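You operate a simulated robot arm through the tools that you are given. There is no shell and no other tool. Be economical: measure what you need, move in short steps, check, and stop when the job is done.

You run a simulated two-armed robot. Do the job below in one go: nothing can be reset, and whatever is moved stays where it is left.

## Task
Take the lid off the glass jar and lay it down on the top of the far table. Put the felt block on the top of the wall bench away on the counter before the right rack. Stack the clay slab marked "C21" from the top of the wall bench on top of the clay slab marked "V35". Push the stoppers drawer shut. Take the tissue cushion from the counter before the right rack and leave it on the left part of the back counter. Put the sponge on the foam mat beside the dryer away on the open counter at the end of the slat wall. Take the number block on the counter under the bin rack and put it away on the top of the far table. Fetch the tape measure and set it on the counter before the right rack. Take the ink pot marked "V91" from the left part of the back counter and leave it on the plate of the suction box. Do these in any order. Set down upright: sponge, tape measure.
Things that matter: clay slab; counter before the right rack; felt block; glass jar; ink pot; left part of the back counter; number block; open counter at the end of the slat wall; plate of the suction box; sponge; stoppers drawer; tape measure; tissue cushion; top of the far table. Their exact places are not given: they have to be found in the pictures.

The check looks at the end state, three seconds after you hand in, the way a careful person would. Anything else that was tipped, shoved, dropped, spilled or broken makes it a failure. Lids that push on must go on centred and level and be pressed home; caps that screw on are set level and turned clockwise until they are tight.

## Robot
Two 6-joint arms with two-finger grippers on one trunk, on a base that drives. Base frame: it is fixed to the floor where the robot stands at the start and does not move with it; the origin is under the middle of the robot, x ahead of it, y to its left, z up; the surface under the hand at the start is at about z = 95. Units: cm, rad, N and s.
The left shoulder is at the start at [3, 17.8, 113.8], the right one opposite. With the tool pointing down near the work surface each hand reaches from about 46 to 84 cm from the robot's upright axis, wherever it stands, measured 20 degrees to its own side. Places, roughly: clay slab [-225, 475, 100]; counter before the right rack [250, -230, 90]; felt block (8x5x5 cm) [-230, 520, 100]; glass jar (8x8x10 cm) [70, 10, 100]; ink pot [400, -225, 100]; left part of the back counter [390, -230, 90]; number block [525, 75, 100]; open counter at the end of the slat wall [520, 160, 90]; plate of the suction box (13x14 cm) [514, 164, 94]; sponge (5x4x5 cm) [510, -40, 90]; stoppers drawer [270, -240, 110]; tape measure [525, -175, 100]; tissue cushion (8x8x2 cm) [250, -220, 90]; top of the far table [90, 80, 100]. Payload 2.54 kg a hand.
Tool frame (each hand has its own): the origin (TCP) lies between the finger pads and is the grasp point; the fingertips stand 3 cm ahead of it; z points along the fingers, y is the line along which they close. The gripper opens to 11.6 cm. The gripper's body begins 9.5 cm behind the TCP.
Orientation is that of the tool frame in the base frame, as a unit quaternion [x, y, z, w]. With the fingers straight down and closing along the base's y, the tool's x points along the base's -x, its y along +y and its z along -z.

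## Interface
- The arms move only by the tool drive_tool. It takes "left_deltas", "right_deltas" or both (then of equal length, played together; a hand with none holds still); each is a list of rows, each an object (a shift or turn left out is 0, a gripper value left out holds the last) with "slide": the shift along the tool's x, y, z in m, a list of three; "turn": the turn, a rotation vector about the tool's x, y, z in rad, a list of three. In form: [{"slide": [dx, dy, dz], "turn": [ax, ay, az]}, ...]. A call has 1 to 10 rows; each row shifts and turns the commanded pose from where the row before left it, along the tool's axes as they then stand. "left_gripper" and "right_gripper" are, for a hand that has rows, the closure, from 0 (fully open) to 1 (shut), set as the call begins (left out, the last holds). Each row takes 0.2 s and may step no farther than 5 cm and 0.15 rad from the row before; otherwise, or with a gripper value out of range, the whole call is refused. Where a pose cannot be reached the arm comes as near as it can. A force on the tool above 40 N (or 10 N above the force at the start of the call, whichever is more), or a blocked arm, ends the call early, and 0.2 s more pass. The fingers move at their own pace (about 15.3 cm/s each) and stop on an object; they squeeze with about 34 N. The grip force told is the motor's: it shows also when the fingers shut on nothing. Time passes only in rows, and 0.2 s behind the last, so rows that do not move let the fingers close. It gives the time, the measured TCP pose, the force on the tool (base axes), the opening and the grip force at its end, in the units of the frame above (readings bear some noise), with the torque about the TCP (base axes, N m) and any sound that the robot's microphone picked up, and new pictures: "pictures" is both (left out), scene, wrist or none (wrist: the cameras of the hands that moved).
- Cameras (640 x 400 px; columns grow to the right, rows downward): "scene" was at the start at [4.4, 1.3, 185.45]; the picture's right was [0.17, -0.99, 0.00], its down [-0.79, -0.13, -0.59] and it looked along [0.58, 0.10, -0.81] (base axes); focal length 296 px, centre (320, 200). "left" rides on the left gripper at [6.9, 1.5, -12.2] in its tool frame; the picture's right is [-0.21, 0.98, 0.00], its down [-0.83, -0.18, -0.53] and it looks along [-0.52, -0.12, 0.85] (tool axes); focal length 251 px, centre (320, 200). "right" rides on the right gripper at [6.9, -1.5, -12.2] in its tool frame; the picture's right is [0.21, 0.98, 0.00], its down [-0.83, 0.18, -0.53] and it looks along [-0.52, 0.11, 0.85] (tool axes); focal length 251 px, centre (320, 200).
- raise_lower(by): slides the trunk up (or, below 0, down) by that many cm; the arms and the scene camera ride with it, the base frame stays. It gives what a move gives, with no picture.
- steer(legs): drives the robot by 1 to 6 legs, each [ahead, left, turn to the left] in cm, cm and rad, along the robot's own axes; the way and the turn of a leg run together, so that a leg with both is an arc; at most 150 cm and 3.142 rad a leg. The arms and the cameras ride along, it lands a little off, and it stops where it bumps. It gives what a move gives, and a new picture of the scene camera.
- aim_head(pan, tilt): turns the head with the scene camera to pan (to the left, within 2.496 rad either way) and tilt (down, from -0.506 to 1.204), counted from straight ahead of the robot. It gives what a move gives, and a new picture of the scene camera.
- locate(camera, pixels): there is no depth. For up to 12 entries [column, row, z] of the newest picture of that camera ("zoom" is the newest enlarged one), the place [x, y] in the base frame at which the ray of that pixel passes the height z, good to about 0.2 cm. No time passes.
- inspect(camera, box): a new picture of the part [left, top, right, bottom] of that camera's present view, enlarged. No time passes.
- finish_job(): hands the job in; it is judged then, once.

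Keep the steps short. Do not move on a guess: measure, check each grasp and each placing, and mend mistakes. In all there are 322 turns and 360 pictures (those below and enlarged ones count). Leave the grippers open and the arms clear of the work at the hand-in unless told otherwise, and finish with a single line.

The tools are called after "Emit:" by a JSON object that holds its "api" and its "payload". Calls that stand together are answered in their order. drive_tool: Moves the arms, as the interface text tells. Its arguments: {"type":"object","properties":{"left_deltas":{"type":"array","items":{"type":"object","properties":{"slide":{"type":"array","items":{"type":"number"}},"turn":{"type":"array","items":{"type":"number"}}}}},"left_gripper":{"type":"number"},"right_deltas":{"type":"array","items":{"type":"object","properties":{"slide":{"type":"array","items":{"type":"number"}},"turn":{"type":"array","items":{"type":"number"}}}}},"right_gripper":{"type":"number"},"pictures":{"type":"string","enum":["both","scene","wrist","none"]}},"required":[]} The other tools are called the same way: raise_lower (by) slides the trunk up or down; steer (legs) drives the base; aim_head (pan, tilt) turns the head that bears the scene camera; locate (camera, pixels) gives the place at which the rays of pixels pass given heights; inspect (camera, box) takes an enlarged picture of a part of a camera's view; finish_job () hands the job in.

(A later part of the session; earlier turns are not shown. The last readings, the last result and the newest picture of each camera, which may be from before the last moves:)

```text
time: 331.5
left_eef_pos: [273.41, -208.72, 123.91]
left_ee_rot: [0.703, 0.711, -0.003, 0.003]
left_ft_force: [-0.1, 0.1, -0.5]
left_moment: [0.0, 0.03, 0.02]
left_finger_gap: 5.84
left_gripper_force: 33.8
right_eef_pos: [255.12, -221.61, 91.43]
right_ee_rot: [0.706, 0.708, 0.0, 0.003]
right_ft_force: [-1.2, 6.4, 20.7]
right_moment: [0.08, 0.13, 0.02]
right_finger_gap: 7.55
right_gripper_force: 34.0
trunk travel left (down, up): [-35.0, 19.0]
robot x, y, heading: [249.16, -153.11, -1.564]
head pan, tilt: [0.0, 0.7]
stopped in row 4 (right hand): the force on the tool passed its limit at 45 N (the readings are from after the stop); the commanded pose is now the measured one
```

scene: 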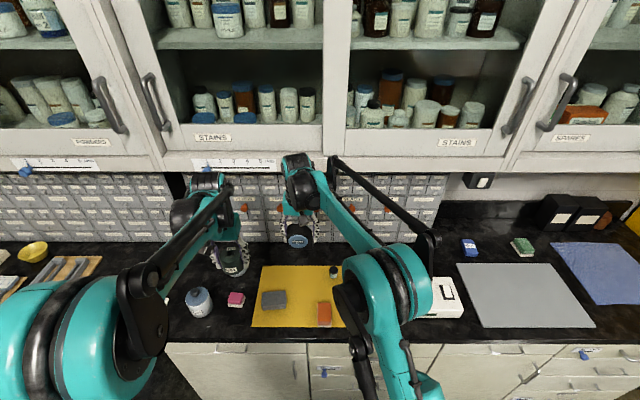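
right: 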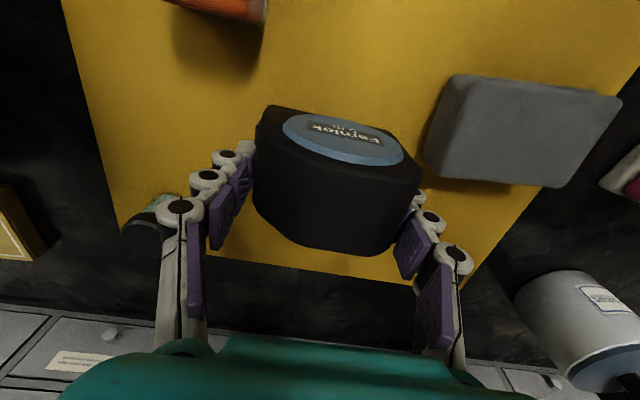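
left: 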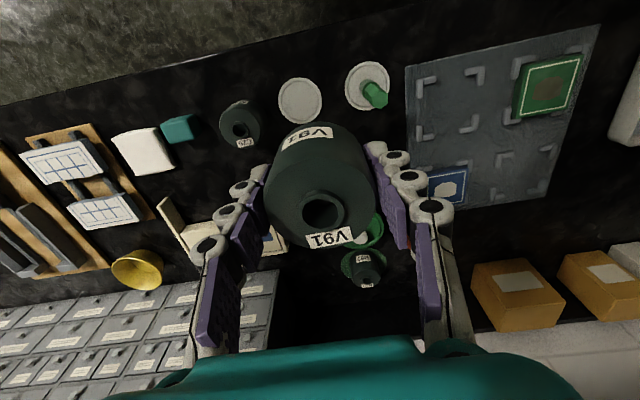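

Contact. Open and rise.

Emit:
{"api": "drive_tool", "payload": {"right_deltas": [{}, {}, {}], "right_gripper": 0.22, "pictures": "none"}}

Emit:
{"api": "drive_tool", "payload": {"right_deltas": [{"slide": [0, 0, -0.03]}, {"slide": [0, 0, -0.045]}, {"slide": [0, 0, -0.045]}, {"slide": [0.02, 0, -0.04]}, {"slide": [0.03, -0.02, -0.03]}, {"slide": [0.03, -0.03, -0.02]}, {"slide": [0.03, -0.03, -0.02]}, {"slide": [0.03, -0.03, 0]}, {"slide": [0.0, -0.03, 0]}], "right_gripper": 0.1, "pictures": "scene"}}

Emit:
{"api": "inspect", "payload": {"camera": "scene", "box": [220, 170, 400, 340]}}

```text
time: 332.3
left_eef_pos: [273.31, -209.13, 123.8]
left_ee_rot: [0.703, 0.711, -0.002, 0.002]
left_ft_force: [-1.2, 0.2, -1.5]
left_moment: [0.0, -0.04, 0.0]
left_finger_gap: 5.85
left_gripper_force: 34.1
right_eef_pos: [255.08, -221.73, 91.03]
right_ee_rot: [0.706, 0.708, -0.001, 0.002]
right_ft_force: [-0.2, -0.2, 0.4]
right_moment: [0.04, -0.02, 0.03]
right_finger_gap: 9.05
right_gripper_force: 0.0
trunk travel left (down, up): [-35.0, 19.0]
robot x, y, heading: [248.99, -153.09, -1.57]
head pan, tilt: [0.0, 0.7]
```

```text
time: 334.3
left_eef_pos: [273.29, -208.96, 123.82]
left_ee_rot: [0.704, 0.711, -0.002, 0.002]
left_ft_force: [-0.8, -0.5, -1.6]
left_moment: [0.07, -0.02, -0.01]
left_finger_gap: 5.82
left_gripper_force: 34.3
right_eef_pos: [240.62, -208.11, 114.3]
right_ee_rot: [0.705, 0.709, 0.001, 0.004]
right_ft_force: [0.0, 0.7, 0.4]
right_moment: [0.04, -0.03, -0.01]
right_finger_gap: 10.45
right_gripper_force: 0.1
trunk travel left (down, up): [-35.0, 19.0]
robot x, y, heading: [249.52, -152.9, -1.568]
head pan, tilt: [0.0, 0.7]
```

scene: 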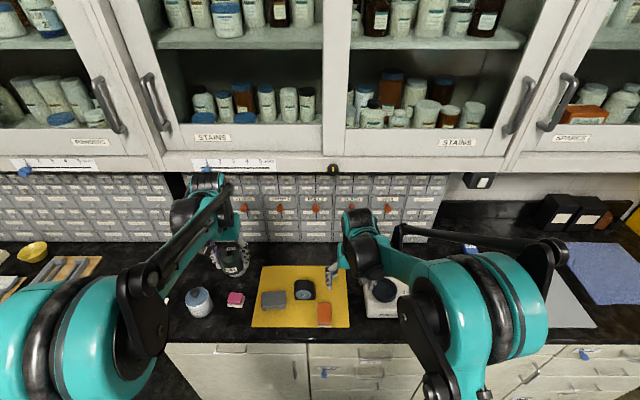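

```text
2.35 times, centred on (310, 255) of scene
```

zoom: 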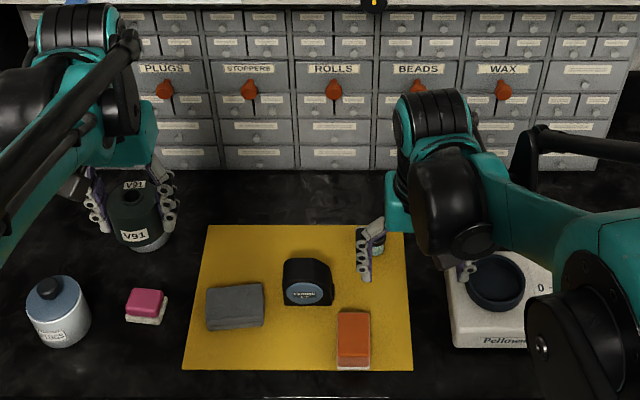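

Tape measure stands upright, drawer shut. Next the sponge at (510,-40): retract and drive.

Emit:
{"api": "drive_tool", "payload": {"right_deltas": [{"slide": [0.03, -0.03, -0.03]}, {"slide": [0.03, -0.03, -0.03]}, {"slide": [0.0, -0.03, -0.02]}, {}], "left_deltas": [{"slide": [0.03, 0, -0.02]}, {"slide": [0.03, 0, -0.02]}, {"slide": [0.02, 0, -0.02]}, {}], "right_gripper": 0, "pictures": "none"}}

Emit:
{"api": "steer", "payload": {"legs": [[-40, 0, 0], [0, 0, 1.57], [120, 45, 0], [66, 30, 0]]}}

```text
refused: row 1 steps farther than a row can; nothing moved
```

```text
time: 350.1
left_eef_pos: [486.45, -11.13, 123.75]
left_ee_rot: [-0.01, 1.0, 0.0, 0.004]
left_ft_force: [0.0, 0.7, -1.2]
left_moment: [0.05, 0.0, 0.02]
left_finger_gap: 5.85
left_gripper_force: 34.1
right_eef_pos: [485.9, -43.74, 114.22]
right_ee_rot: [-0.006, 1.0, 0.002, 0.002]
right_ft_force: [0.7, -0.1, 0.5]
right_moment: [0.01, -0.02, -0.02]
right_finger_gap: 10.44
right_gripper_force: 0.1
trunk travel left (down, up): [-35.0, 19.0]
robot x, y, heading: [431.02, -35.82, 0.015]
head pan, tilt: [0.0, 0.7]
```

scene: 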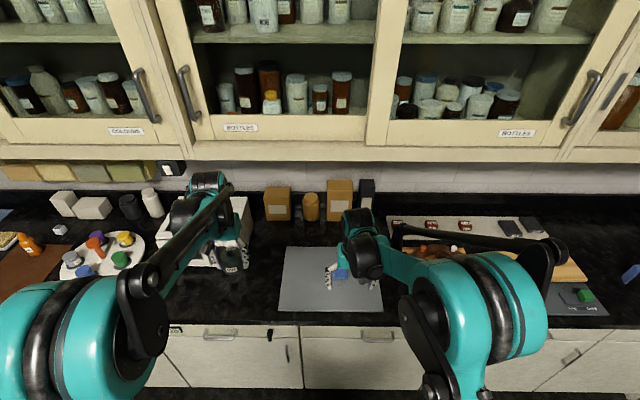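

Emit:
{"api": "drive_tool", "payload": {"right_deltas": [{"slide": [0, -0.03, -0.02]}, {"slide": [0, -0.03, 0]}, {}], "right_gripper": 0, "pictures": "both"}}

Emit:
{"api": "inspect", "payload": {"camera": "scene", "box": [260, 220, 400, 330]}}

```text
time: 350.9
left_eef_pos: [486.57, -11.18, 123.93]
left_ee_rot: [-0.009, 1.0, 0.0, 0.003]
left_ft_force: [-0.4, -0.1, -1.5]
left_moment: [-0.05, -0.01, -0.03]
left_finger_gap: 5.86
left_gripper_force: 33.8
right_eef_pos: [485.89, -49.76, 116.24]
right_ee_rot: [-0.006, 1.0, 0.002, 0.002]
right_ft_force: [0.0, 0.0, 0.2]
right_moment: [0.03, -0.05, -0.01]
right_finger_gap: 11.58
right_gripper_force: 0.0
trunk travel left (down, up): [-35.0, 19.0]
robot x, y, heading: [431.02, -36.0, 0.011]
head pan, tilt: [0.0, 0.7]
```

scene: 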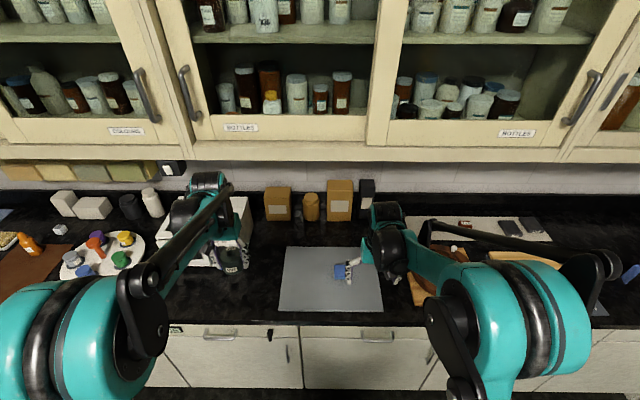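
right: 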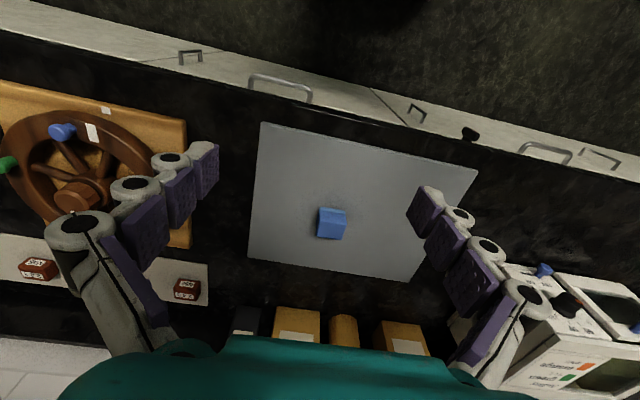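

```text
3.64 times, centred on (330, 275) of scene
```

zoom: 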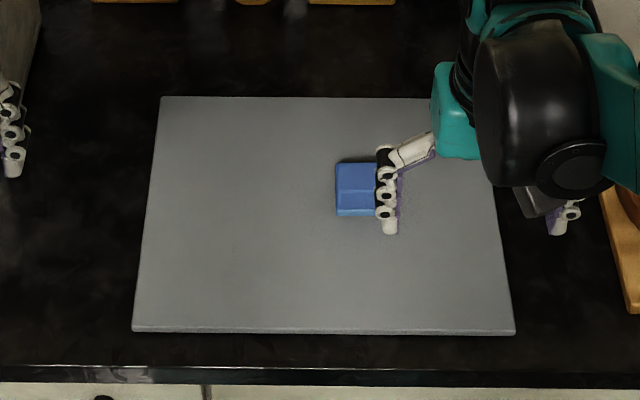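

Emit:
{"api": "inspect", "payload": {"camera": "right", "box": [290, 180, 370, 260]}}

```text
5.00 times, centred on (330, 220) of right
```

zoom: 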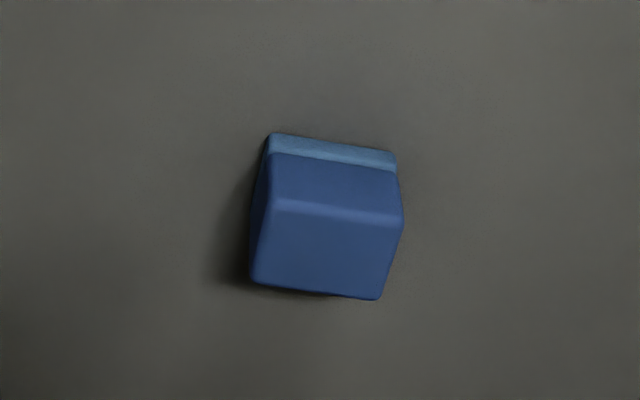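

Emit:
{"api": "locate", "payload": {"camera": "right", "pixels": [[319.6, 207, 88], [345.4, 211, 88], [320, 221, 92], [346.6, 224, 92], [341.6, 239.6, 92], [316.4, 236.4, 92], [320, 221, 93], [346.6, 224, 93]]}}

Emit:
{"api": "locate", "payload": {"camera": "scene", "pixels": [[334.7, 279.5, 88], [334.7, 270, 92], [334.7, 265, 92]]}}

```text
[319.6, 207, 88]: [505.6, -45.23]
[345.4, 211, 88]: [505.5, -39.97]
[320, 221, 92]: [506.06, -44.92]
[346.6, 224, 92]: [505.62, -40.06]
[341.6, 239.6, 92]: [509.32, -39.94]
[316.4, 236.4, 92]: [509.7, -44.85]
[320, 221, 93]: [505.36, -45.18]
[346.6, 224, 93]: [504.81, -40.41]
```

```text
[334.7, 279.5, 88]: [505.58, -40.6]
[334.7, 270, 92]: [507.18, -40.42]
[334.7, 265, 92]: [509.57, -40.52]
```

Sponge centre (507.6,-42.5), top ~92.3. Drive 5 ahead, then move over it and down.

Emit:
{"api": "steer", "payload": {"legs": [[5, 0, -0.011]]}}

Emit:
{"api": "drive_tool", "payload": {"right_deltas": [{"slide": [-0.035, 0.015, 0.025]}, {"slide": [-0.035, 0.015, 0.025]}, {"slide": [-0.035, 0.015, 0.02]}, {"slide": [-0.03, 0.014, 0.02]}, {"slide": [-0.03, 0.014, 0.02]}, {"slide": [0, 0, 0.03]}, {"slide": [0, 0, 0.03]}, {}], "right_gripper": 0.2, "pictures": "wrist"}}

```text
time: 351.8
left_eef_pos: [491.76, -11.86, 123.82]
left_ee_rot: [-0.004, 1.0, 0.0, 0.004]
left_ft_force: [0.2, -0.4, -1.2]
left_moment: [0.01, 0.04, 0.02]
left_finger_gap: 5.85
left_gripper_force: 33.4
right_eef_pos: [490.74, -50.34, 116.27]
right_ee_rot: [-0.001, 1.0, 0.002, 0.002]
right_ft_force: [0.2, 0.3, 0.3]
right_moment: [0.0, 0.07, 0.01]
right_finger_gap: 11.6
right_gripper_force: 0.0
trunk travel left (down, up): [-35.0, 19.0]
robot x, y, heading: [435.58, -35.51, -0.0]
head pan, tilt: [0.0, 0.7]
```

scene: 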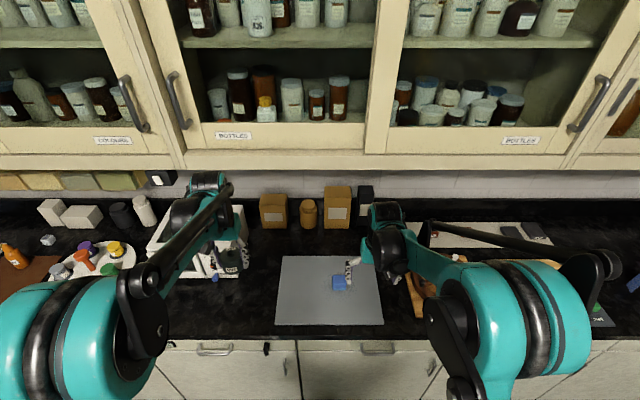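

```text
time: 353.6
left_eef_pos: [491.77, -11.76, 123.9]
left_ee_rot: [-0.003, 1.0, 0.0, 0.003]
left_ft_force: [-0.1, -0.4, -1.7]
left_moment: [0.02, -0.02, 0.02]
left_finger_gap: 5.83
left_gripper_force: 34.6
right_eef_pos: [507.05, -42.77, 99.39]
right_ee_rot: [-0.001, 1.0, 0.002, 0.002]
right_ft_force: [-0.5, -0.6, 0.6]
right_moment: [-0.02, -0.05, 0.02]
right_finger_gap: 9.29
right_gripper_force: 0.1
trunk travel left (down, up): [-35.0, 19.0]
robot x, y, heading: [435.55, -35.51, 0.007]
head pan, tilt: [0.0, 0.7]
```

right: 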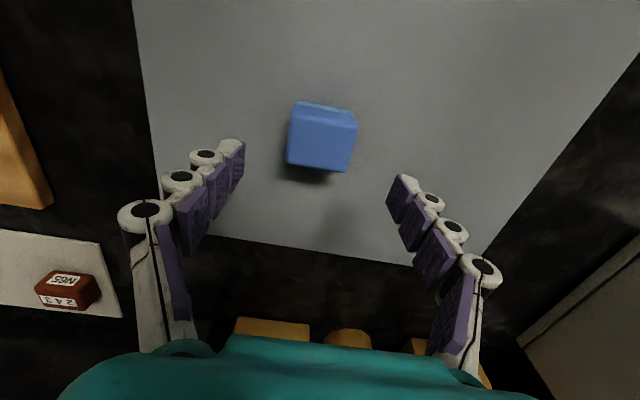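

Good. Down 7.5 cm and close.

Emit:
{"api": "drive_tool", "payload": {"right_deltas": [{"slide": [-0.004, 0.002, 0.035]}, {"slide": [0, 0, 0.035]}, {"slide": [0, 0, 0.003]}, {}], "pictures": "none"}}

Emit:
{"api": "drive_tool", "payload": {"right_deltas": [{}, {}, {}, {}], "right_gripper": 1, "pictures": "wrist"}}

```text
time: 354.6
left_eef_pos: [491.85, -11.88, 123.77]
left_ee_rot: [-0.003, 1.0, 0.001, 0.003]
left_ft_force: [0.3, 0.2, -1.1]
left_moment: [0.0, 0.03, -0.05]
left_finger_gap: 5.82
left_gripper_force: 34.2
right_eef_pos: [507.64, -42.62, 91.79]
right_ee_rot: [0.0, 1.0, 0.002, 0.002]
right_ft_force: [0.2, -0.7, -0.4]
right_moment: [-0.03, 0.02, 0.03]
right_finger_gap: 9.29
right_gripper_force: 0.1
trunk travel left (down, up): [-35.0, 19.0]
robot x, y, heading: [435.59, -35.83, -0.001]
head pan, tilt: [0.0, 0.7]
```

```text
time: 355.7
left_eef_pos: [491.7, -11.79, 124.0]
left_ee_rot: [-0.004, 1.0, 0.0, 0.004]
left_ft_force: [-0.9, 0.6, -2.1]
left_moment: [0.0, -0.02, 0.02]
left_finger_gap: 5.82
left_gripper_force: 34.2
right_eef_pos: [507.55, -42.87, 92.18]
right_ee_rot: [0.0, 1.0, 0.001, 0.002]
right_ft_force: [-5.8, -2.3, 13.8]
right_moment: [-0.18, 0.28, 0.02]
right_finger_gap: 4.87
right_gripper_force: 34.2
trunk travel left (down, up): [-35.0, 19.0]
robot x, y, heading: [435.44, -35.55, -0.001]
head pan, tilt: [0.0, 0.7]
stopped in row 4 (right hand): the force on the tool passed its limit at 41 N (the readings are from after the stop); the commanded pose is now the measured one
```

right: 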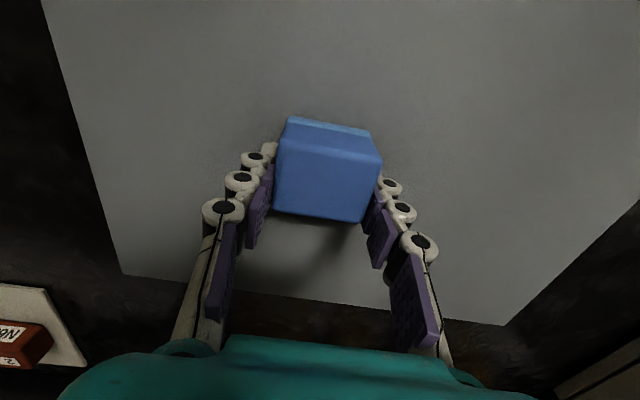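

Sponge gripped. Lift, retract, and strafe left ~200 cm along the back counter.

Emit:
{"api": "drive_tool", "payload": {"right_deltas": [{"slide": [0, 0, -0.03]}, {"slide": [0, 0, -0.04]}, {"slide": [0.02, 0, -0.04]}, {"slide": [0.035, 0, -0.03]}, {"slide": [0.035, 0, -0.03]}, {"slide": [0.035, 0, -0.03]}, {"slide": [0.03, 0, -0.03]}, {}], "pictures": "wrist"}}

Emit:
{"api": "steer", "payload": {"legs": [[-15, 0, 0], [0, 100, 0], [0, 96, 0]]}}

```text
time: 357.5
left_eef_pos: [491.91, -11.75, 123.76]
left_ee_rot: [-0.003, 1.0, 0.0, 0.003]
left_ft_force: [-0.1, 0.4, -1.3]
left_moment: [-0.02, 0.02, 0.0]
left_finger_gap: 5.82
left_gripper_force: 34.5
right_eef_pos: [492.42, -42.72, 114.9]
right_ee_rot: [0.0, 1.0, 0.002, 0.003]
right_ft_force: [0.1, 0.4, -0.1]
right_moment: [-0.04, 0.01, 0.01]
right_finger_gap: 4.87
right_gripper_force: 34.0
trunk travel left (down, up): [-35.0, 19.0]
robot x, y, heading: [435.45, -35.66, 0.001]
head pan, tilt: [0.0, 0.7]
```

right: 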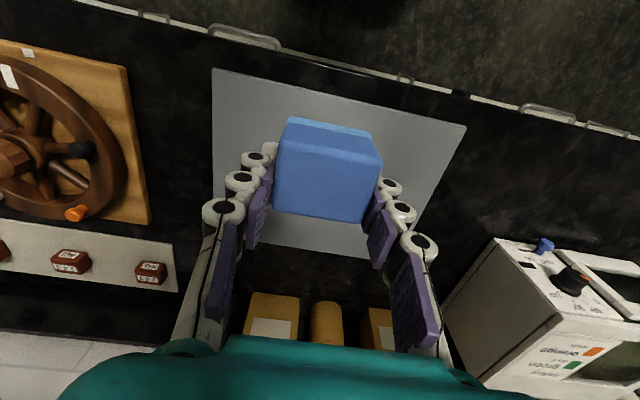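

```text
time: 368.3
left_eef_pos: [477.5, 184.83, 123.91]
left_ee_rot: [0.007, 1.0, 0.0, 0.004]
left_ft_force: [0.3, -0.1, -1.7]
left_moment: [-0.01, 0.01, 0.02]
left_finger_gap: 5.8
left_gripper_force: 33.5
right_eef_pos: [477.42, 153.95, 114.93]
right_ee_rot: [0.011, 1.0, 0.001, 0.002]
right_ft_force: [0.3, 0.0, -0.1]
right_moment: [0.0, 0.01, 0.01]
right_finger_gap: 4.83
right_gripper_force: 33.3
trunk travel left (down, up): [-35.0, 19.0]
robot x, y, heading: [420.97, 162.71, -0.018]
head pan, tilt: [0.0, 0.7]
```

scene: 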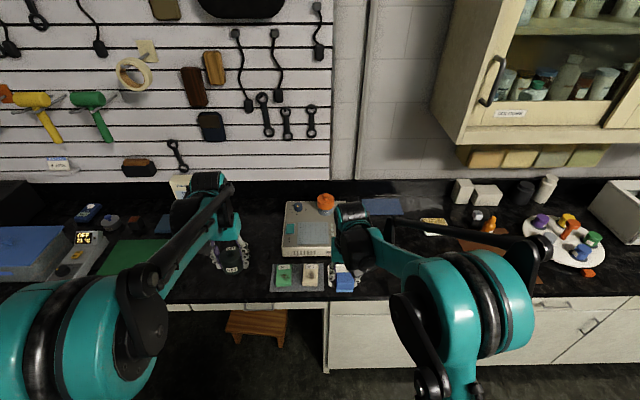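

Emit:
{"api": "inspect", "payload": {"camera": "scene", "box": [160, 170, 480, 320]}}

Emit:
{"api": "locate", "payload": {"camera": "scene", "pixels": [[307, 235, 94], [330, 305, 87], [390, 275, 87], [375, 245, 87], [285, 262, 88], [330, 262, 88], [240, 280, 87], [320, 190, 87]]}}

```text
2.00 times, centred on (320, 245) of scene
```

zoom: 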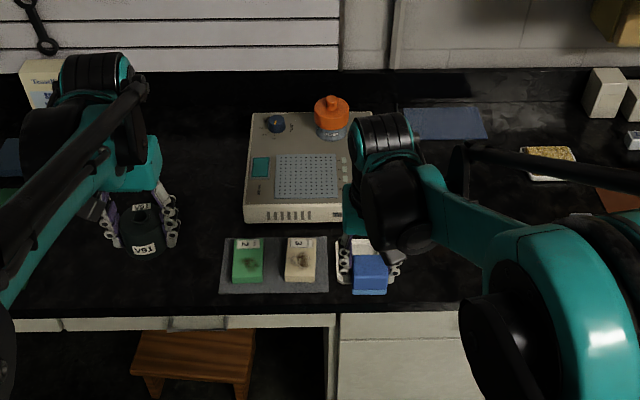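

```text
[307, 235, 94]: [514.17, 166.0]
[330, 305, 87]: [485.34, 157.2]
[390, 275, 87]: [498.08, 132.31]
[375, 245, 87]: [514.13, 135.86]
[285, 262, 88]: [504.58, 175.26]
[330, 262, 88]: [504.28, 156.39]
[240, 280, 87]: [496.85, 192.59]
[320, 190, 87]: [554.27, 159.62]
```

Emit:
{"api": "drive_tool", "payload": {"right_deltas": [{"slide": [0, -0.045, -0.01]}, {"slide": [0, -0.045, 0]}, {"slide": [0, -0.045, 0]}, {"slide": [0, -0.03, 0]}, {}], "pictures": "scene"}}

Emit:
{"api": "inspect", "payload": {"camera": "scene", "box": [220, 180, 420, 310]}}

```text
time: 369.5
left_eef_pos: [477.58, 184.85, 123.92]
left_ee_rot: [0.006, 1.0, 0.0, 0.004]
left_ft_force: [-0.1, 0.3, -0.9]
left_moment: [-0.03, 0.02, 0.0]
left_finger_gap: 5.8
left_gripper_force: 34.1
right_eef_pos: [476.82, 137.33, 115.75]
right_ee_rot: [0.011, 1.0, 0.001, 0.003]
right_ft_force: [0.1, -0.1, 0.8]
right_moment: [-0.01, -0.03, 0.0]
right_finger_gap: 4.82
right_gripper_force: 33.9
trunk travel left (down, up): [-35.0, 19.0]
robot x, y, heading: [421.18, 161.93, -0.017]
head pan, tilt: [0.0, 0.7]
```

scene: 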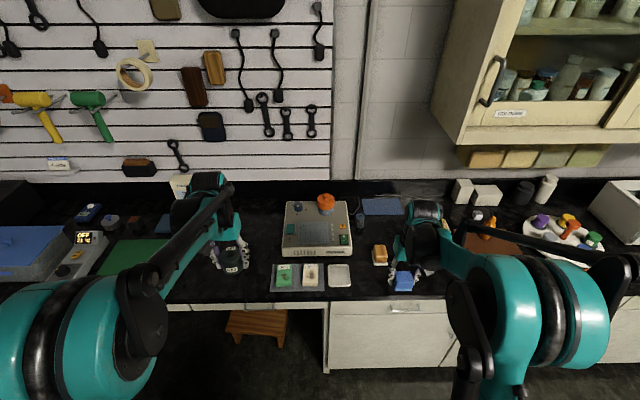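

```text
3.08 times, centred on (320, 245) of scene
```

zoom: 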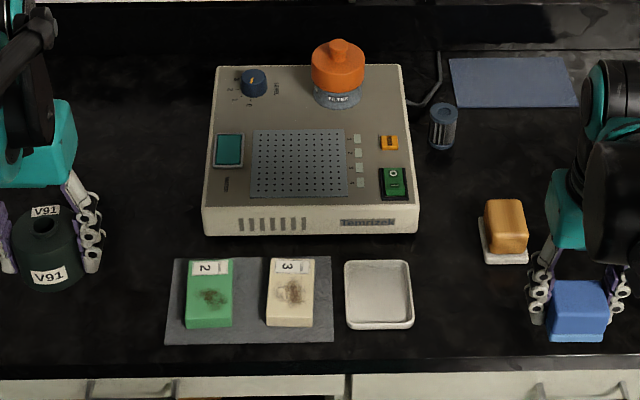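

Place the sponge at about (497,142) in front of the orange one. Drive 10 ahead and go over it.

Emit:
{"api": "steer", "payload": {"legs": [[10, 0, 0.017]]}}

Emit:
{"api": "inspect", "payload": {"camera": "scene", "box": [220, 190, 420, 330]}}

```text
time: 370.7
left_eef_pos: [487.28, 185.88, 123.9]
left_ee_rot: [-0.003, 1.0, 0.0, 0.003]
left_ft_force: [0.6, 0.6, -1.5]
left_moment: [-0.01, 0.06, -0.01]
left_finger_gap: 5.8
left_gripper_force: 34.8
right_eef_pos: [487.38, 138.28, 115.76]
right_ee_rot: [0.001, 1.0, 0.002, 0.002]
right_ft_force: [-0.4, 0.6, -1.3]
right_moment: [0.0, 0.05, 0.02]
right_finger_gap: 4.85
right_gripper_force: 34.1
trunk travel left (down, up): [-35.0, 19.0]
robot x, y, heading: [430.97, 161.61, 0.002]
head pan, tilt: [0.0, 0.7]
```

scene: 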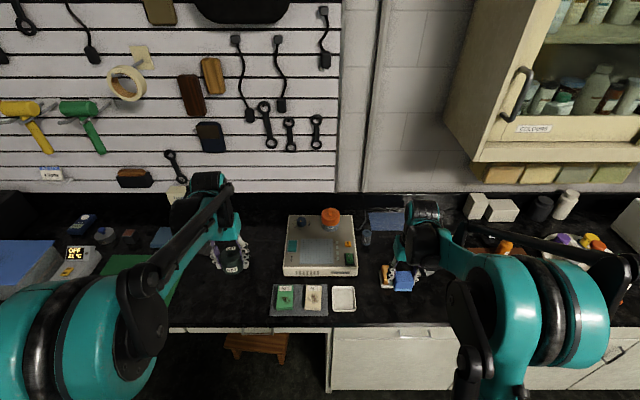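

```text
2.86 times, centred on (320, 260) of scene
```

zoom: 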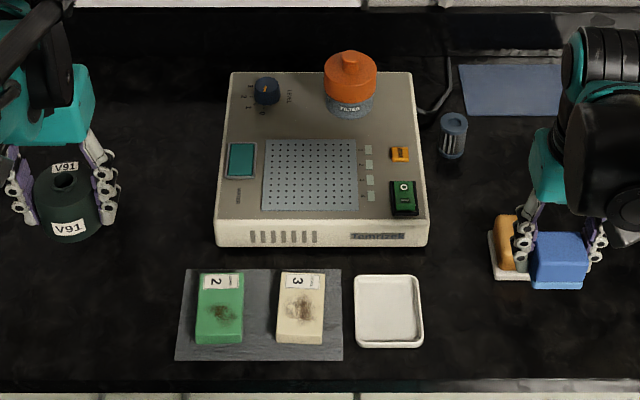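

Emit:
{"api": "locate", "payload": {"camera": "scene", "pixels": [[357, 303, 87], [381, 287, 87], [320, 325, 87], [358, 275, 87], [366, 305, 87], [412, 300, 87], [308.6, 258.6, 94], [335, 250, 94], [325, 225, 94], [295, 258, 94]]}}

```text
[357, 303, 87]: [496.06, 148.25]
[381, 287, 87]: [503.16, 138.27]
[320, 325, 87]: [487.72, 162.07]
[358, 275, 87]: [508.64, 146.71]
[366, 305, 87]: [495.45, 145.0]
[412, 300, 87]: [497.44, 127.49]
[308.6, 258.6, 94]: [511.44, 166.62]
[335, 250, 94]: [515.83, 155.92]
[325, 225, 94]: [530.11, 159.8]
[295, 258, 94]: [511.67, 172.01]
```

Emit:
{"api": "drive_tool", "payload": {"right_deltas": [{"slide": [-0.043, 0.016, 0]}, {"slide": [-0.043, 0.016, 0]}, {"slide": [0, 0, 0.045]}, {"slide": [0, 0, 0.045]}, {"slide": [0, 0, 0.045]}, {"slide": [0, 0, 0.045]}, {"slide": [0, 0, 0.045]}, {}], "pictures": "wrist"}}

Emit:
{"api": "drive_tool", "payload": {"right_deltas": [{"slide": [0, 0, 0.006]}, {"slide": [0, 0, 0.004]}, {"slide": [0, 0, 0.003]}, {}], "pictures": "none"}}

```text
time: 372.5
left_eef_pos: [487.11, 185.86, 123.85]
left_ee_rot: [-0.003, 1.0, 0.0, 0.003]
left_ft_force: [-0.8, -0.5, -1.4]
left_moment: [-0.02, -0.04, 0.02]
left_finger_gap: 5.78
left_gripper_force: 33.8
right_eef_pos: [496.37, 142.03, 93.34]
right_ee_rot: [0.001, 1.0, 0.001, 0.002]
right_ft_force: [0.0, 0.8, -0.2]
right_moment: [0.01, 0.01, -0.01]
right_finger_gap: 4.84
right_gripper_force: 34.0
trunk travel left (down, up): [-35.0, 19.0]
robot x, y, heading: [431.38, 162.13, -0.002]
head pan, tilt: [0.0, 0.7]
```

right: 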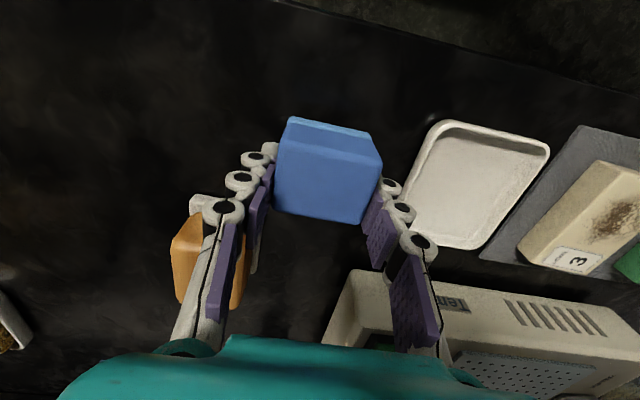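

```text
time: 373.5
left_eef_pos: [487.11, 185.77, 123.86]
left_ee_rot: [-0.003, 1.0, 0.0, 0.004]
left_ft_force: [1.2, -0.3, -1.4]
left_moment: [-0.01, -0.08, 0.0]
left_finger_gap: 5.78
left_gripper_force: 34.3
right_eef_pos: [496.27, 141.87, 92.0]
right_ee_rot: [0.001, 1.0, 0.001, 0.003]
right_ft_force: [0.3, -0.1, -0.8]
right_moment: [-0.01, 0.01, -0.03]
right_finger_gap: 4.84
right_gripper_force: 33.4
trunk travel left (down, up): [-35.0, 19.0]
robot x, y, heading: [431.19, 161.78, 0.002]
head pan, tilt: [0.0, 0.7]
```

Emit:
{"api": "drive_tool", "payload": {"right_deltas": [{"slide": [0, 0, 0.004]}, {"slide": [0, 0, 0.003]}, {"slide": [0, 0, 0.003]}, {"slide": [0, 0, 0.003]}, {}], "pictures": "none"}}

```text
time: 374.7
left_eef_pos: [487.01, 185.92, 123.97]
left_ee_rot: [-0.003, 1.0, 0.0, 0.002]
left_ft_force: [0.1, -0.4, -1.4]
left_moment: [0.03, 0.03, 0.0]
left_finger_gap: 5.78
left_gripper_force: 34.0
right_eef_pos: [496.2, 141.84, 90.91]
right_ee_rot: [0.001, 1.0, 0.001, 0.004]
right_ft_force: [10.0, -3.1, 27.7]
right_moment: [-0.36, -0.04, 0.14]
right_finger_gap: 4.87
right_gripper_force: 34.1
trunk travel left (down, up): [-35.0, 19.0]
robot x, y, heading: [430.97, 161.9, -0.002]
head pan, tilt: [0.0, 0.7]
```

Contact (28 N). Ease, open a little, rise.

Emit:
{"api": "drive_tool", "payload": {"right_deltas": [{"slide": [0, 0, -0.002]}, {}], "pictures": "none"}}

Emit:
{"api": "drive_tool", "payload": {"right_deltas": [{}, {}, {"slide": [0, 0, -0.03]}, {"slide": [0, 0, -0.045]}, {"slide": [0, 0, -0.045]}, {"slide": [0, -0.02, -0.045]}, {"slide": [0.03, -0.03, -0.02]}, {"slide": [0.03, -0.03, -0.02]}, {"slide": [0.0, -0.045, 0]}, {}], "right_gripper": 0.45, "pictures": "scene"}}

Emit:
{"api": "inspect", "payload": {"camera": "scene", "box": [220, 190, 420, 330]}}

```text
time: 375.3
left_eef_pos: [487.16, 185.9, 123.83]
left_ee_rot: [-0.002, 1.0, 0.0, 0.004]
left_ft_force: [-0.4, 0.6, -1.2]
left_moment: [0.01, -0.01, 0.01]
left_finger_gap: 5.78
left_gripper_force: 33.9
right_eef_pos: [496.16, 141.66, 90.88]
right_ee_rot: [0.001, 1.0, 0.002, 0.002]
right_ft_force: [6.9, 0.8, 14.2]
right_moment: [-0.32, -0.11, 0.13]
right_finger_gap: 4.84
right_gripper_force: 33.7
trunk travel left (down, up): [-35.0, 19.0]
robot x, y, heading: [431.02, 162.16, 0.003]
head pan, tilt: [0.0, 0.7]
```

```text
time: 377.5
left_eef_pos: [487.14, 185.97, 123.81]
left_ee_rot: [-0.002, 1.0, 0.001, 0.004]
left_ft_force: [-0.1, 0.7, -2.1]
left_moment: [-0.04, 0.0, -0.02]
left_finger_gap: 5.77
left_gripper_force: 34.6
right_eef_pos: [489.8, 129.37, 111.63]
right_ee_rot: [0.001, 1.0, 0.001, 0.002]
right_ft_force: [-0.7, 0.6, 0.5]
right_moment: [-0.03, -0.01, 0.04]
right_finger_gap: 6.39
right_gripper_force: 0.0
trunk travel left (down, up): [-35.0, 19.0]
robot x, y, heading: [431.0, 161.75, 0.001]
head pan, tilt: [0.0, 0.7]
```

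scene: 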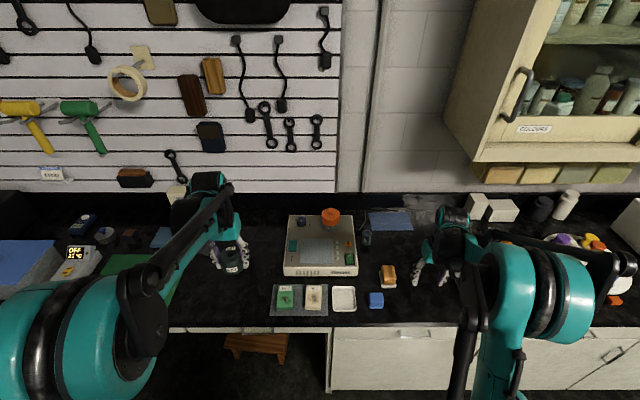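

```text
2.86 times, centred on (320, 260) of scene
```

zoom: 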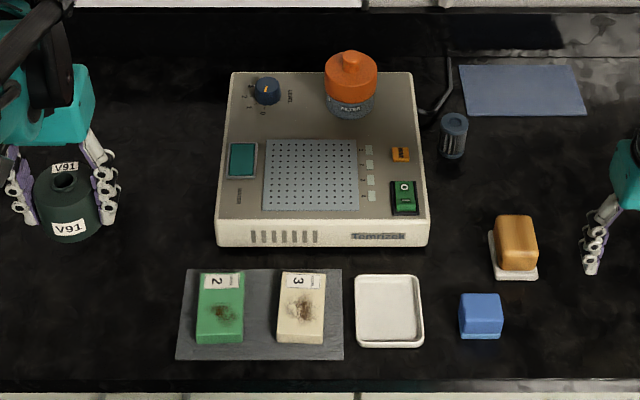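

Sponge placed upright. Next V91 onto the perforated plate at (514.3,163.5). Reposition the base: 10 ahead, 15 right.

Emit:
{"api": "steer", "payload": {"legs": [[0, -15, 0], [9, 0, 0]]}}

Emit:
{"api": "inspect", "payload": {"camera": "scene", "box": [200, 190, 360, 310]}}

```text
time: 379.6
left_eef_pos: [496.42, 170.44, 123.93]
left_ee_rot: [-0.001, 1.0, 0.0, 0.002]
left_ft_force: [0.5, -1.3, -2.2]
left_moment: [0.04, 0.02, -0.01]
left_finger_gap: 5.78
left_gripper_force: 33.8
right_eef_pos: [498.87, 113.95, 111.54]
right_ee_rot: [0.003, 1.0, 0.002, 0.002]
right_ft_force: [0.0, 0.4, 0.3]
right_moment: [-0.02, 0.0, 0.04]
right_finger_gap: 6.38
right_gripper_force: 0.0
trunk travel left (down, up): [-35.0, 19.0]
robot x, y, heading: [440.23, 147.16, -0.003]
head pan, tilt: [0.0, 0.7]
```

scene: 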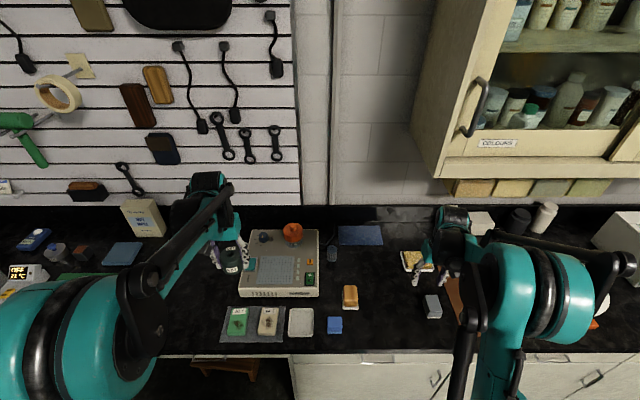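

```text
3.33 times, centred on (280, 250) of scene
```

zoom: 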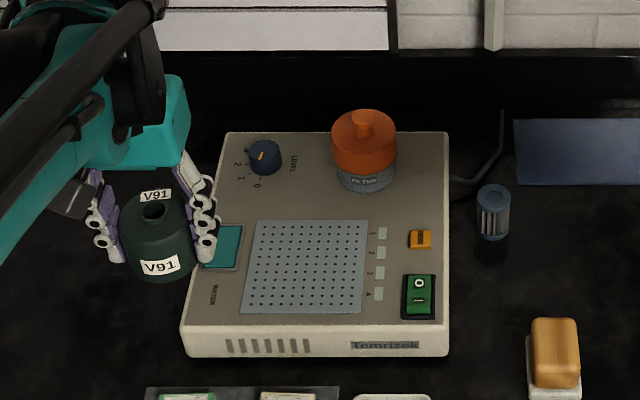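

Emit:
{"api": "locate", "payload": {"camera": "scene", "pixels": [[275.8, 269.8, 93], [275.8, 269.8, 95], [259, 257, 94], [294, 256, 94], [290, 283, 94], [254, 282, 94]]}}

Emit:
{"api": "drive_tool", "payload": {"left_deltas": [{"slide": [-0.04, -0.02, 0]}, {"slide": [-0.04, -0.02, 0]}, {"slide": [-0.04, -0.01, 0]}, {"slide": [-0.035, -0.01, 0]}, {}], "pictures": "wrist"}}

```text
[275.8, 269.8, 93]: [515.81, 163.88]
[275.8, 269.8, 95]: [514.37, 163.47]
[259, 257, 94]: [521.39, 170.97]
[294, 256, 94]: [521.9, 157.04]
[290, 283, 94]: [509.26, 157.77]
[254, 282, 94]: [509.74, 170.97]
```

```text
time: 380.8
left_eef_pos: [511.68, 164.61, 123.94]
left_ee_rot: [-0.002, 1.0, 0.001, 0.003]
left_ft_force: [-0.2, 0.0, -0.7]
left_moment: [0.02, -0.02, 0.01]
left_finger_gap: 5.78
left_gripper_force: 34.1
right_eef_pos: [498.68, 113.91, 111.57]
right_ee_rot: [0.002, 1.0, 0.001, 0.003]
right_ft_force: [-0.9, -0.1, 0.4]
right_moment: [-0.01, -0.05, 0.0]
right_finger_gap: 6.39
right_gripper_force: 0.0
trunk travel left (down, up): [-35.0, 19.0]
robot x, y, heading: [439.88, 146.8, -0.001]
head pan, tilt: [0.0, 0.7]
```

left: 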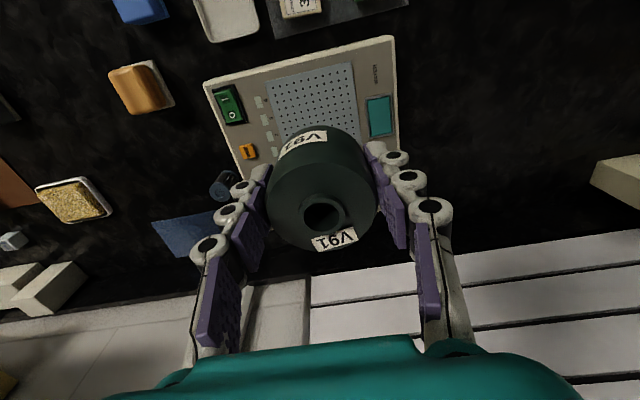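

Emit:
{"api": "drive_tool", "payload": {"left_deltas": [{"slide": [-0.036, -0.004, 0]}, {"slide": [0, 0, 0.045]}, {"slide": [0, 0, 0.045]}, {"slide": [0, 0, 0.045]}, {"slide": [0, 0, 0.045]}, {"slide": [0, 0, 0.035]}, {}], "pictures": "both"}}

Emit:
{"api": "inspect", "payload": {"camera": "scene", "box": [200, 190, 360, 310]}}

```text
time: 382.4
left_eef_pos: [515.19, 163.92, 102.51]
left_ee_rot: [-0.002, 1.0, 0.0, 0.004]
left_ft_force: [-0.2, 0.6, -0.8]
left_moment: [0.02, 0.0, 0.05]
left_finger_gap: 5.79
left_gripper_force: 33.7
right_eef_pos: [498.8, 113.89, 111.61]
right_ee_rot: [0.003, 1.0, 0.001, 0.002]
right_ft_force: [0.2, -0.4, -1.0]
right_moment: [0.02, -0.03, 0.05]
right_finger_gap: 6.37
right_gripper_force: 0.2
trunk travel left (down, up): [-35.0, 19.0]
robot x, y, heading: [440.31, 146.79, -0.005]
head pan, tilt: [0.0, 0.7]
```

scene: 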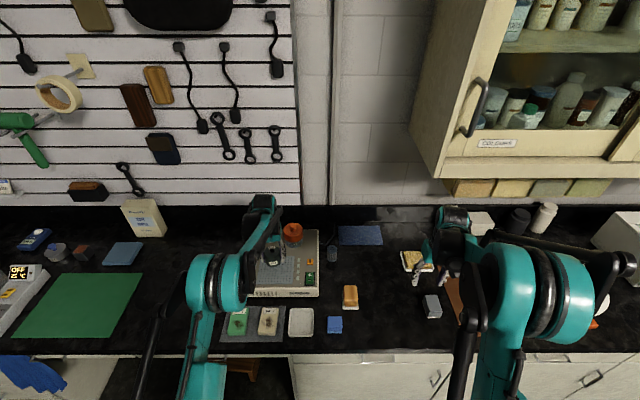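
left: 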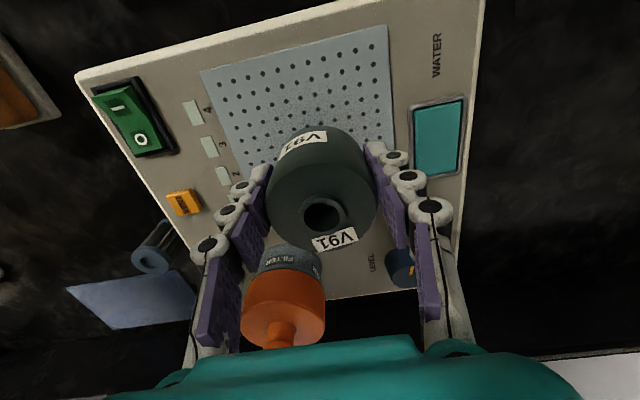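

```text
3.33 times, centred on (280, 250) of scene
```

zoom: 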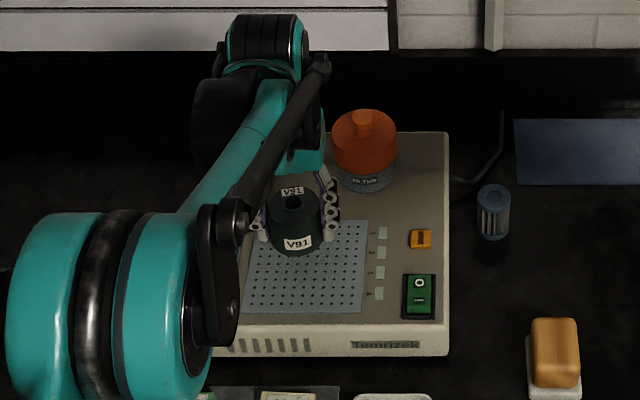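

Emit:
{"api": "drive_tool", "payload": {"left_deltas": [{"slide": [0, 0, 0.015]}, {"slide": [0, 0, 0.01]}, {"slide": [0, 0, 0.005]}, {"slide": [0, 0, 0.003]}, {}], "pictures": "none"}}

```text
time: 383.6
left_eef_pos: [515.56, 164.15, 99.15]
left_ee_rot: [-0.002, 1.0, 0.0, 0.004]
left_ft_force: [0.2, -0.7, -2.0]
left_moment: [0.01, -0.02, 0.01]
left_finger_gap: 5.81
left_gripper_force: 33.8
right_eef_pos: [498.88, 113.92, 111.61]
right_ee_rot: [0.002, 1.0, 0.001, 0.003]
right_ft_force: [0.4, -0.2, 1.0]
right_moment: [-0.01, -0.01, -0.01]
right_finger_gap: 6.39
right_gripper_force: 0.1
trunk travel left (down, up): [-35.0, 19.0]
robot x, y, heading: [440.09, 147.38, -0.005]
head pan, tilt: [0.0, 0.7]
```

Emit:
{"api": "drive_tool", "payload": {"left_deltas": [{"slide": [0, 0, 0.003]}, {"slide": [0, 0, 0.003]}, {"slide": [0, 0, 0.003]}, {}], "pictures": "none"}}

```text
time: 384.6
left_eef_pos: [515.49, 164.11, 98.48]
left_ee_rot: [-0.001, 1.0, -0.001, 0.004]
left_ft_force: [6.6, 0.7, 32.0]
left_moment: [0.04, -0.3, -0.06]
left_finger_gap: 5.83
left_gripper_force: 34.4
right_eef_pos: [498.69, 113.78, 111.64]
right_ee_rot: [0.003, 1.0, 0.002, 0.003]
right_ft_force: [-0.4, -0.9, -0.3]
right_moment: [-0.03, 0.02, 0.01]
right_finger_gap: 6.38
right_gripper_force: 0.1
trunk travel left (down, up): [-35.0, 19.0]
robot x, y, heading: [440.22, 147.14, 0.0]
head pan, tilt: [0.0, 0.7]
```

Contact. Ease 0.2, open, rise.

Emit:
{"api": "drive_tool", "payload": {"left_deltas": [{"slide": [0, 0, -0.003]}, {}], "pictures": "none"}}

Emit:
{"api": "drive_tool", "payload": {"left_deltas": [{}, {}, {"slide": [0, 0, -0.03]}, {"slide": [0, 0, -0.045]}, {"slide": [0, 0, -0.045]}, {"slide": [0, 0, -0.045]}, {"slide": [0.03, 0.0, -0.03]}, {"slide": [0.04, 0.02, -0.02]}, {"slide": [0.04, 0.02, 0]}, {}], "left_gripper": 0.35, "pictures": "scene"}}

Emit:
{"api": "inspect", "payload": {"camera": "scene", "box": [200, 190, 360, 350]}}

```text
time: 385.1
left_eef_pos: [515.43, 164.29, 98.44]
left_ee_rot: [-0.001, 1.0, 0.0, 0.003]
left_ft_force: [-3.8, -1.8, 4.2]
left_moment: [-0.04, -0.04, -0.06]
left_finger_gap: 5.79
left_gripper_force: 34.6
right_eef_pos: [498.77, 114.01, 111.65]
right_ee_rot: [0.002, 1.0, 0.002, 0.004]
right_ft_force: [0.0, -0.3, -0.5]
right_moment: [-0.03, -0.02, -0.02]
right_finger_gap: 6.39
right_gripper_force: 0.1
trunk travel left (down, up): [-35.0, 19.0]
robot x, y, heading: [440.29, 146.56, -0.004]
head pan, tilt: [0.0, 0.7]
```

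```text
time: 387.4
left_eef_pos: [504.51, 167.87, 120.0]
left_ee_rot: [-0.002, 1.0, 0.0, 0.002]
left_ft_force: [0.6, 0.2, -0.4]
left_moment: [0.03, 0.01, -0.01]
left_finger_gap: 7.56
left_gripper_force: 0.1
right_eef_pos: [498.97, 113.78, 111.47]
right_ee_rot: [0.003, 1.0, 0.001, 0.003]
right_ft_force: [0.1, 0.3, -0.2]
right_moment: [0.0, -0.02, -0.01]
right_finger_gap: 6.41
right_gripper_force: 0.1
trunk travel left (down, up): [-35.0, 19.0]
robot x, y, heading: [439.93, 146.65, 0.004]
head pan, tilt: [0.0, 0.7]
```

scene: 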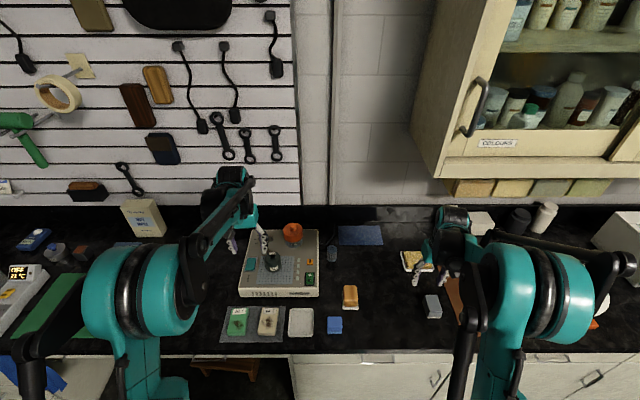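

```text
2.50 times, centred on (280, 270) of scene
```

zoom: 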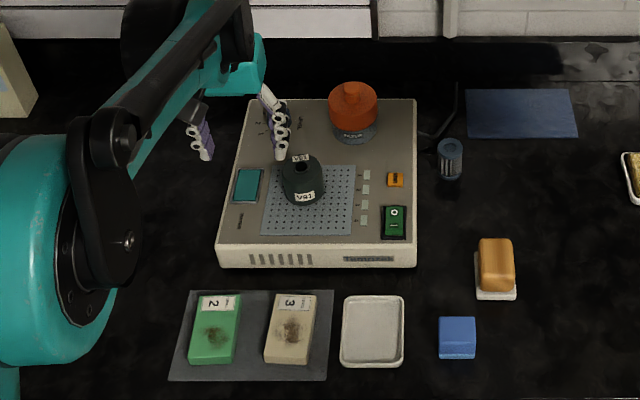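

V91 stands on the plate. Next the number block near (525,75): retract and strafe right 68 cm, 12 back.

Emit:
{"api": "drive_tool", "payload": {"left_deltas": [{"slide": [0.03, 0.02, -0.03]}, {"slide": [0.03, 0.02, -0.02]}, {}], "right_deltas": [{"slide": [0.03, 0, -0.03]}, {"slide": [0.02, 0, -0.03]}, {}], "left_gripper": 0, "right_gripper": 0, "pictures": "none"}}

Emit:
{"api": "steer", "payload": {"legs": [[-8, 0, 0], [0, -70, 0]]}}

Emit:
{"api": "inspect", "payload": {"camera": "scene", "box": [200, 170, 480, 330]}}

```text
time: 388.1
left_eef_pos: [498.74, 171.82, 124.94]
left_ee_rot: [-0.002, 1.0, 0.0, 0.002]
left_ft_force: [1.1, -0.5, 0.5]
left_moment: [0.04, 0.06, -0.01]
left_finger_gap: 11.61
left_gripper_force: 0.0
right_eef_pos: [494.09, 113.7, 117.48]
right_ee_rot: [0.002, 1.0, 0.002, 0.001]
right_ft_force: [-0.1, -0.5, 0.3]
right_moment: [0.02, 0.05, -0.04]
right_finger_gap: 11.56
right_gripper_force: 0.1
trunk travel left (down, up): [-35.0, 19.0]
robot x, y, heading: [440.05, 146.91, -0.002]
head pan, tilt: [0.0, 0.7]
```

```text
time: 392.6
left_eef_pos: [490.57, 101.88, 124.89]
left_ee_rot: [0.0, 1.0, -0.001, 0.004]
left_ft_force: [0.7, -1.0, -0.4]
left_moment: [-0.01, -0.01, -0.04]
left_finger_gap: 11.58
left_gripper_force: 0.0
right_eef_pos: [485.56, 43.88, 117.66]
right_ee_rot: [0.004, 1.0, 0.002, 0.003]
right_ft_force: [-0.8, 0.3, -0.2]
right_moment: [-0.01, -0.02, 0.01]
right_finger_gap: 11.59
right_gripper_force: 0.0
trunk travel left (down, up): [-35.0, 19.0]
robot x, y, heading: [431.7, 77.05, -0.005]
head pan, tilt: [0.0, 0.7]
```

scene: 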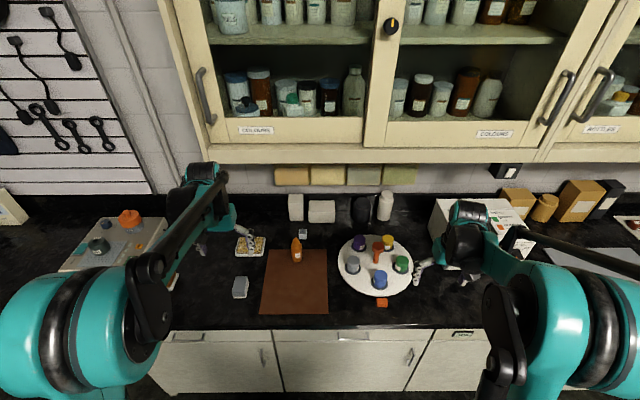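

```text
2.29 times, centred on (340, 250) of scene
```

zoom: 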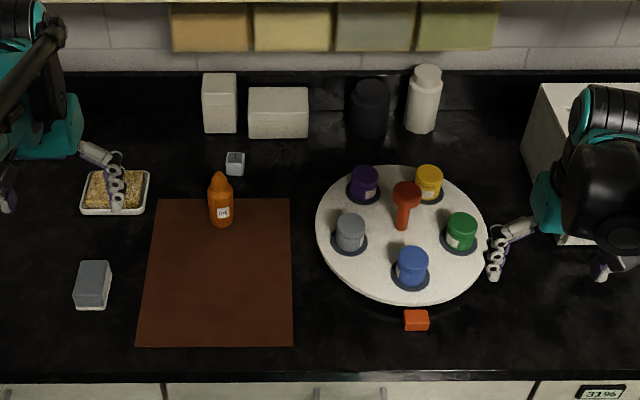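

Emit:
{"api": "inspect", "payload": {"camera": "scene", "box": [280, 215, 330, 255]}}

Emit:
{"api": "inspect", "payload": {"camera": "scene", "box": [220, 220, 280, 310]}}

Emit:
{"api": "locate", "payload": {"camera": "scene", "pixels": [[302, 234, 88], [240, 288, 88], [382, 303, 88], [322, 210, 90], [297, 250, 90]]}}

```text
10.00 times, centred on (305, 235) of scene
```

zoom: 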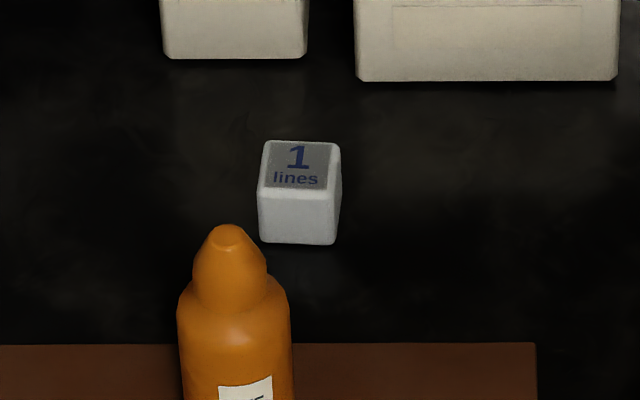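

```text
4.44 times, centred on (250, 265) of scene
```

zoom: 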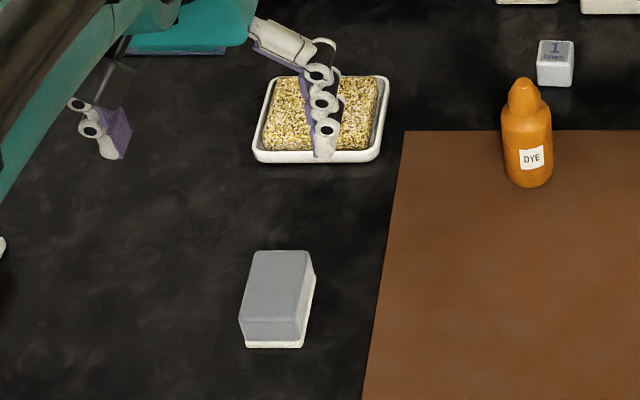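

```text
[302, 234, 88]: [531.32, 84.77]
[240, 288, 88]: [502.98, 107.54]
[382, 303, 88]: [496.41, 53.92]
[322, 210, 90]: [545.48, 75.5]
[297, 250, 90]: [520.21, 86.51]
```

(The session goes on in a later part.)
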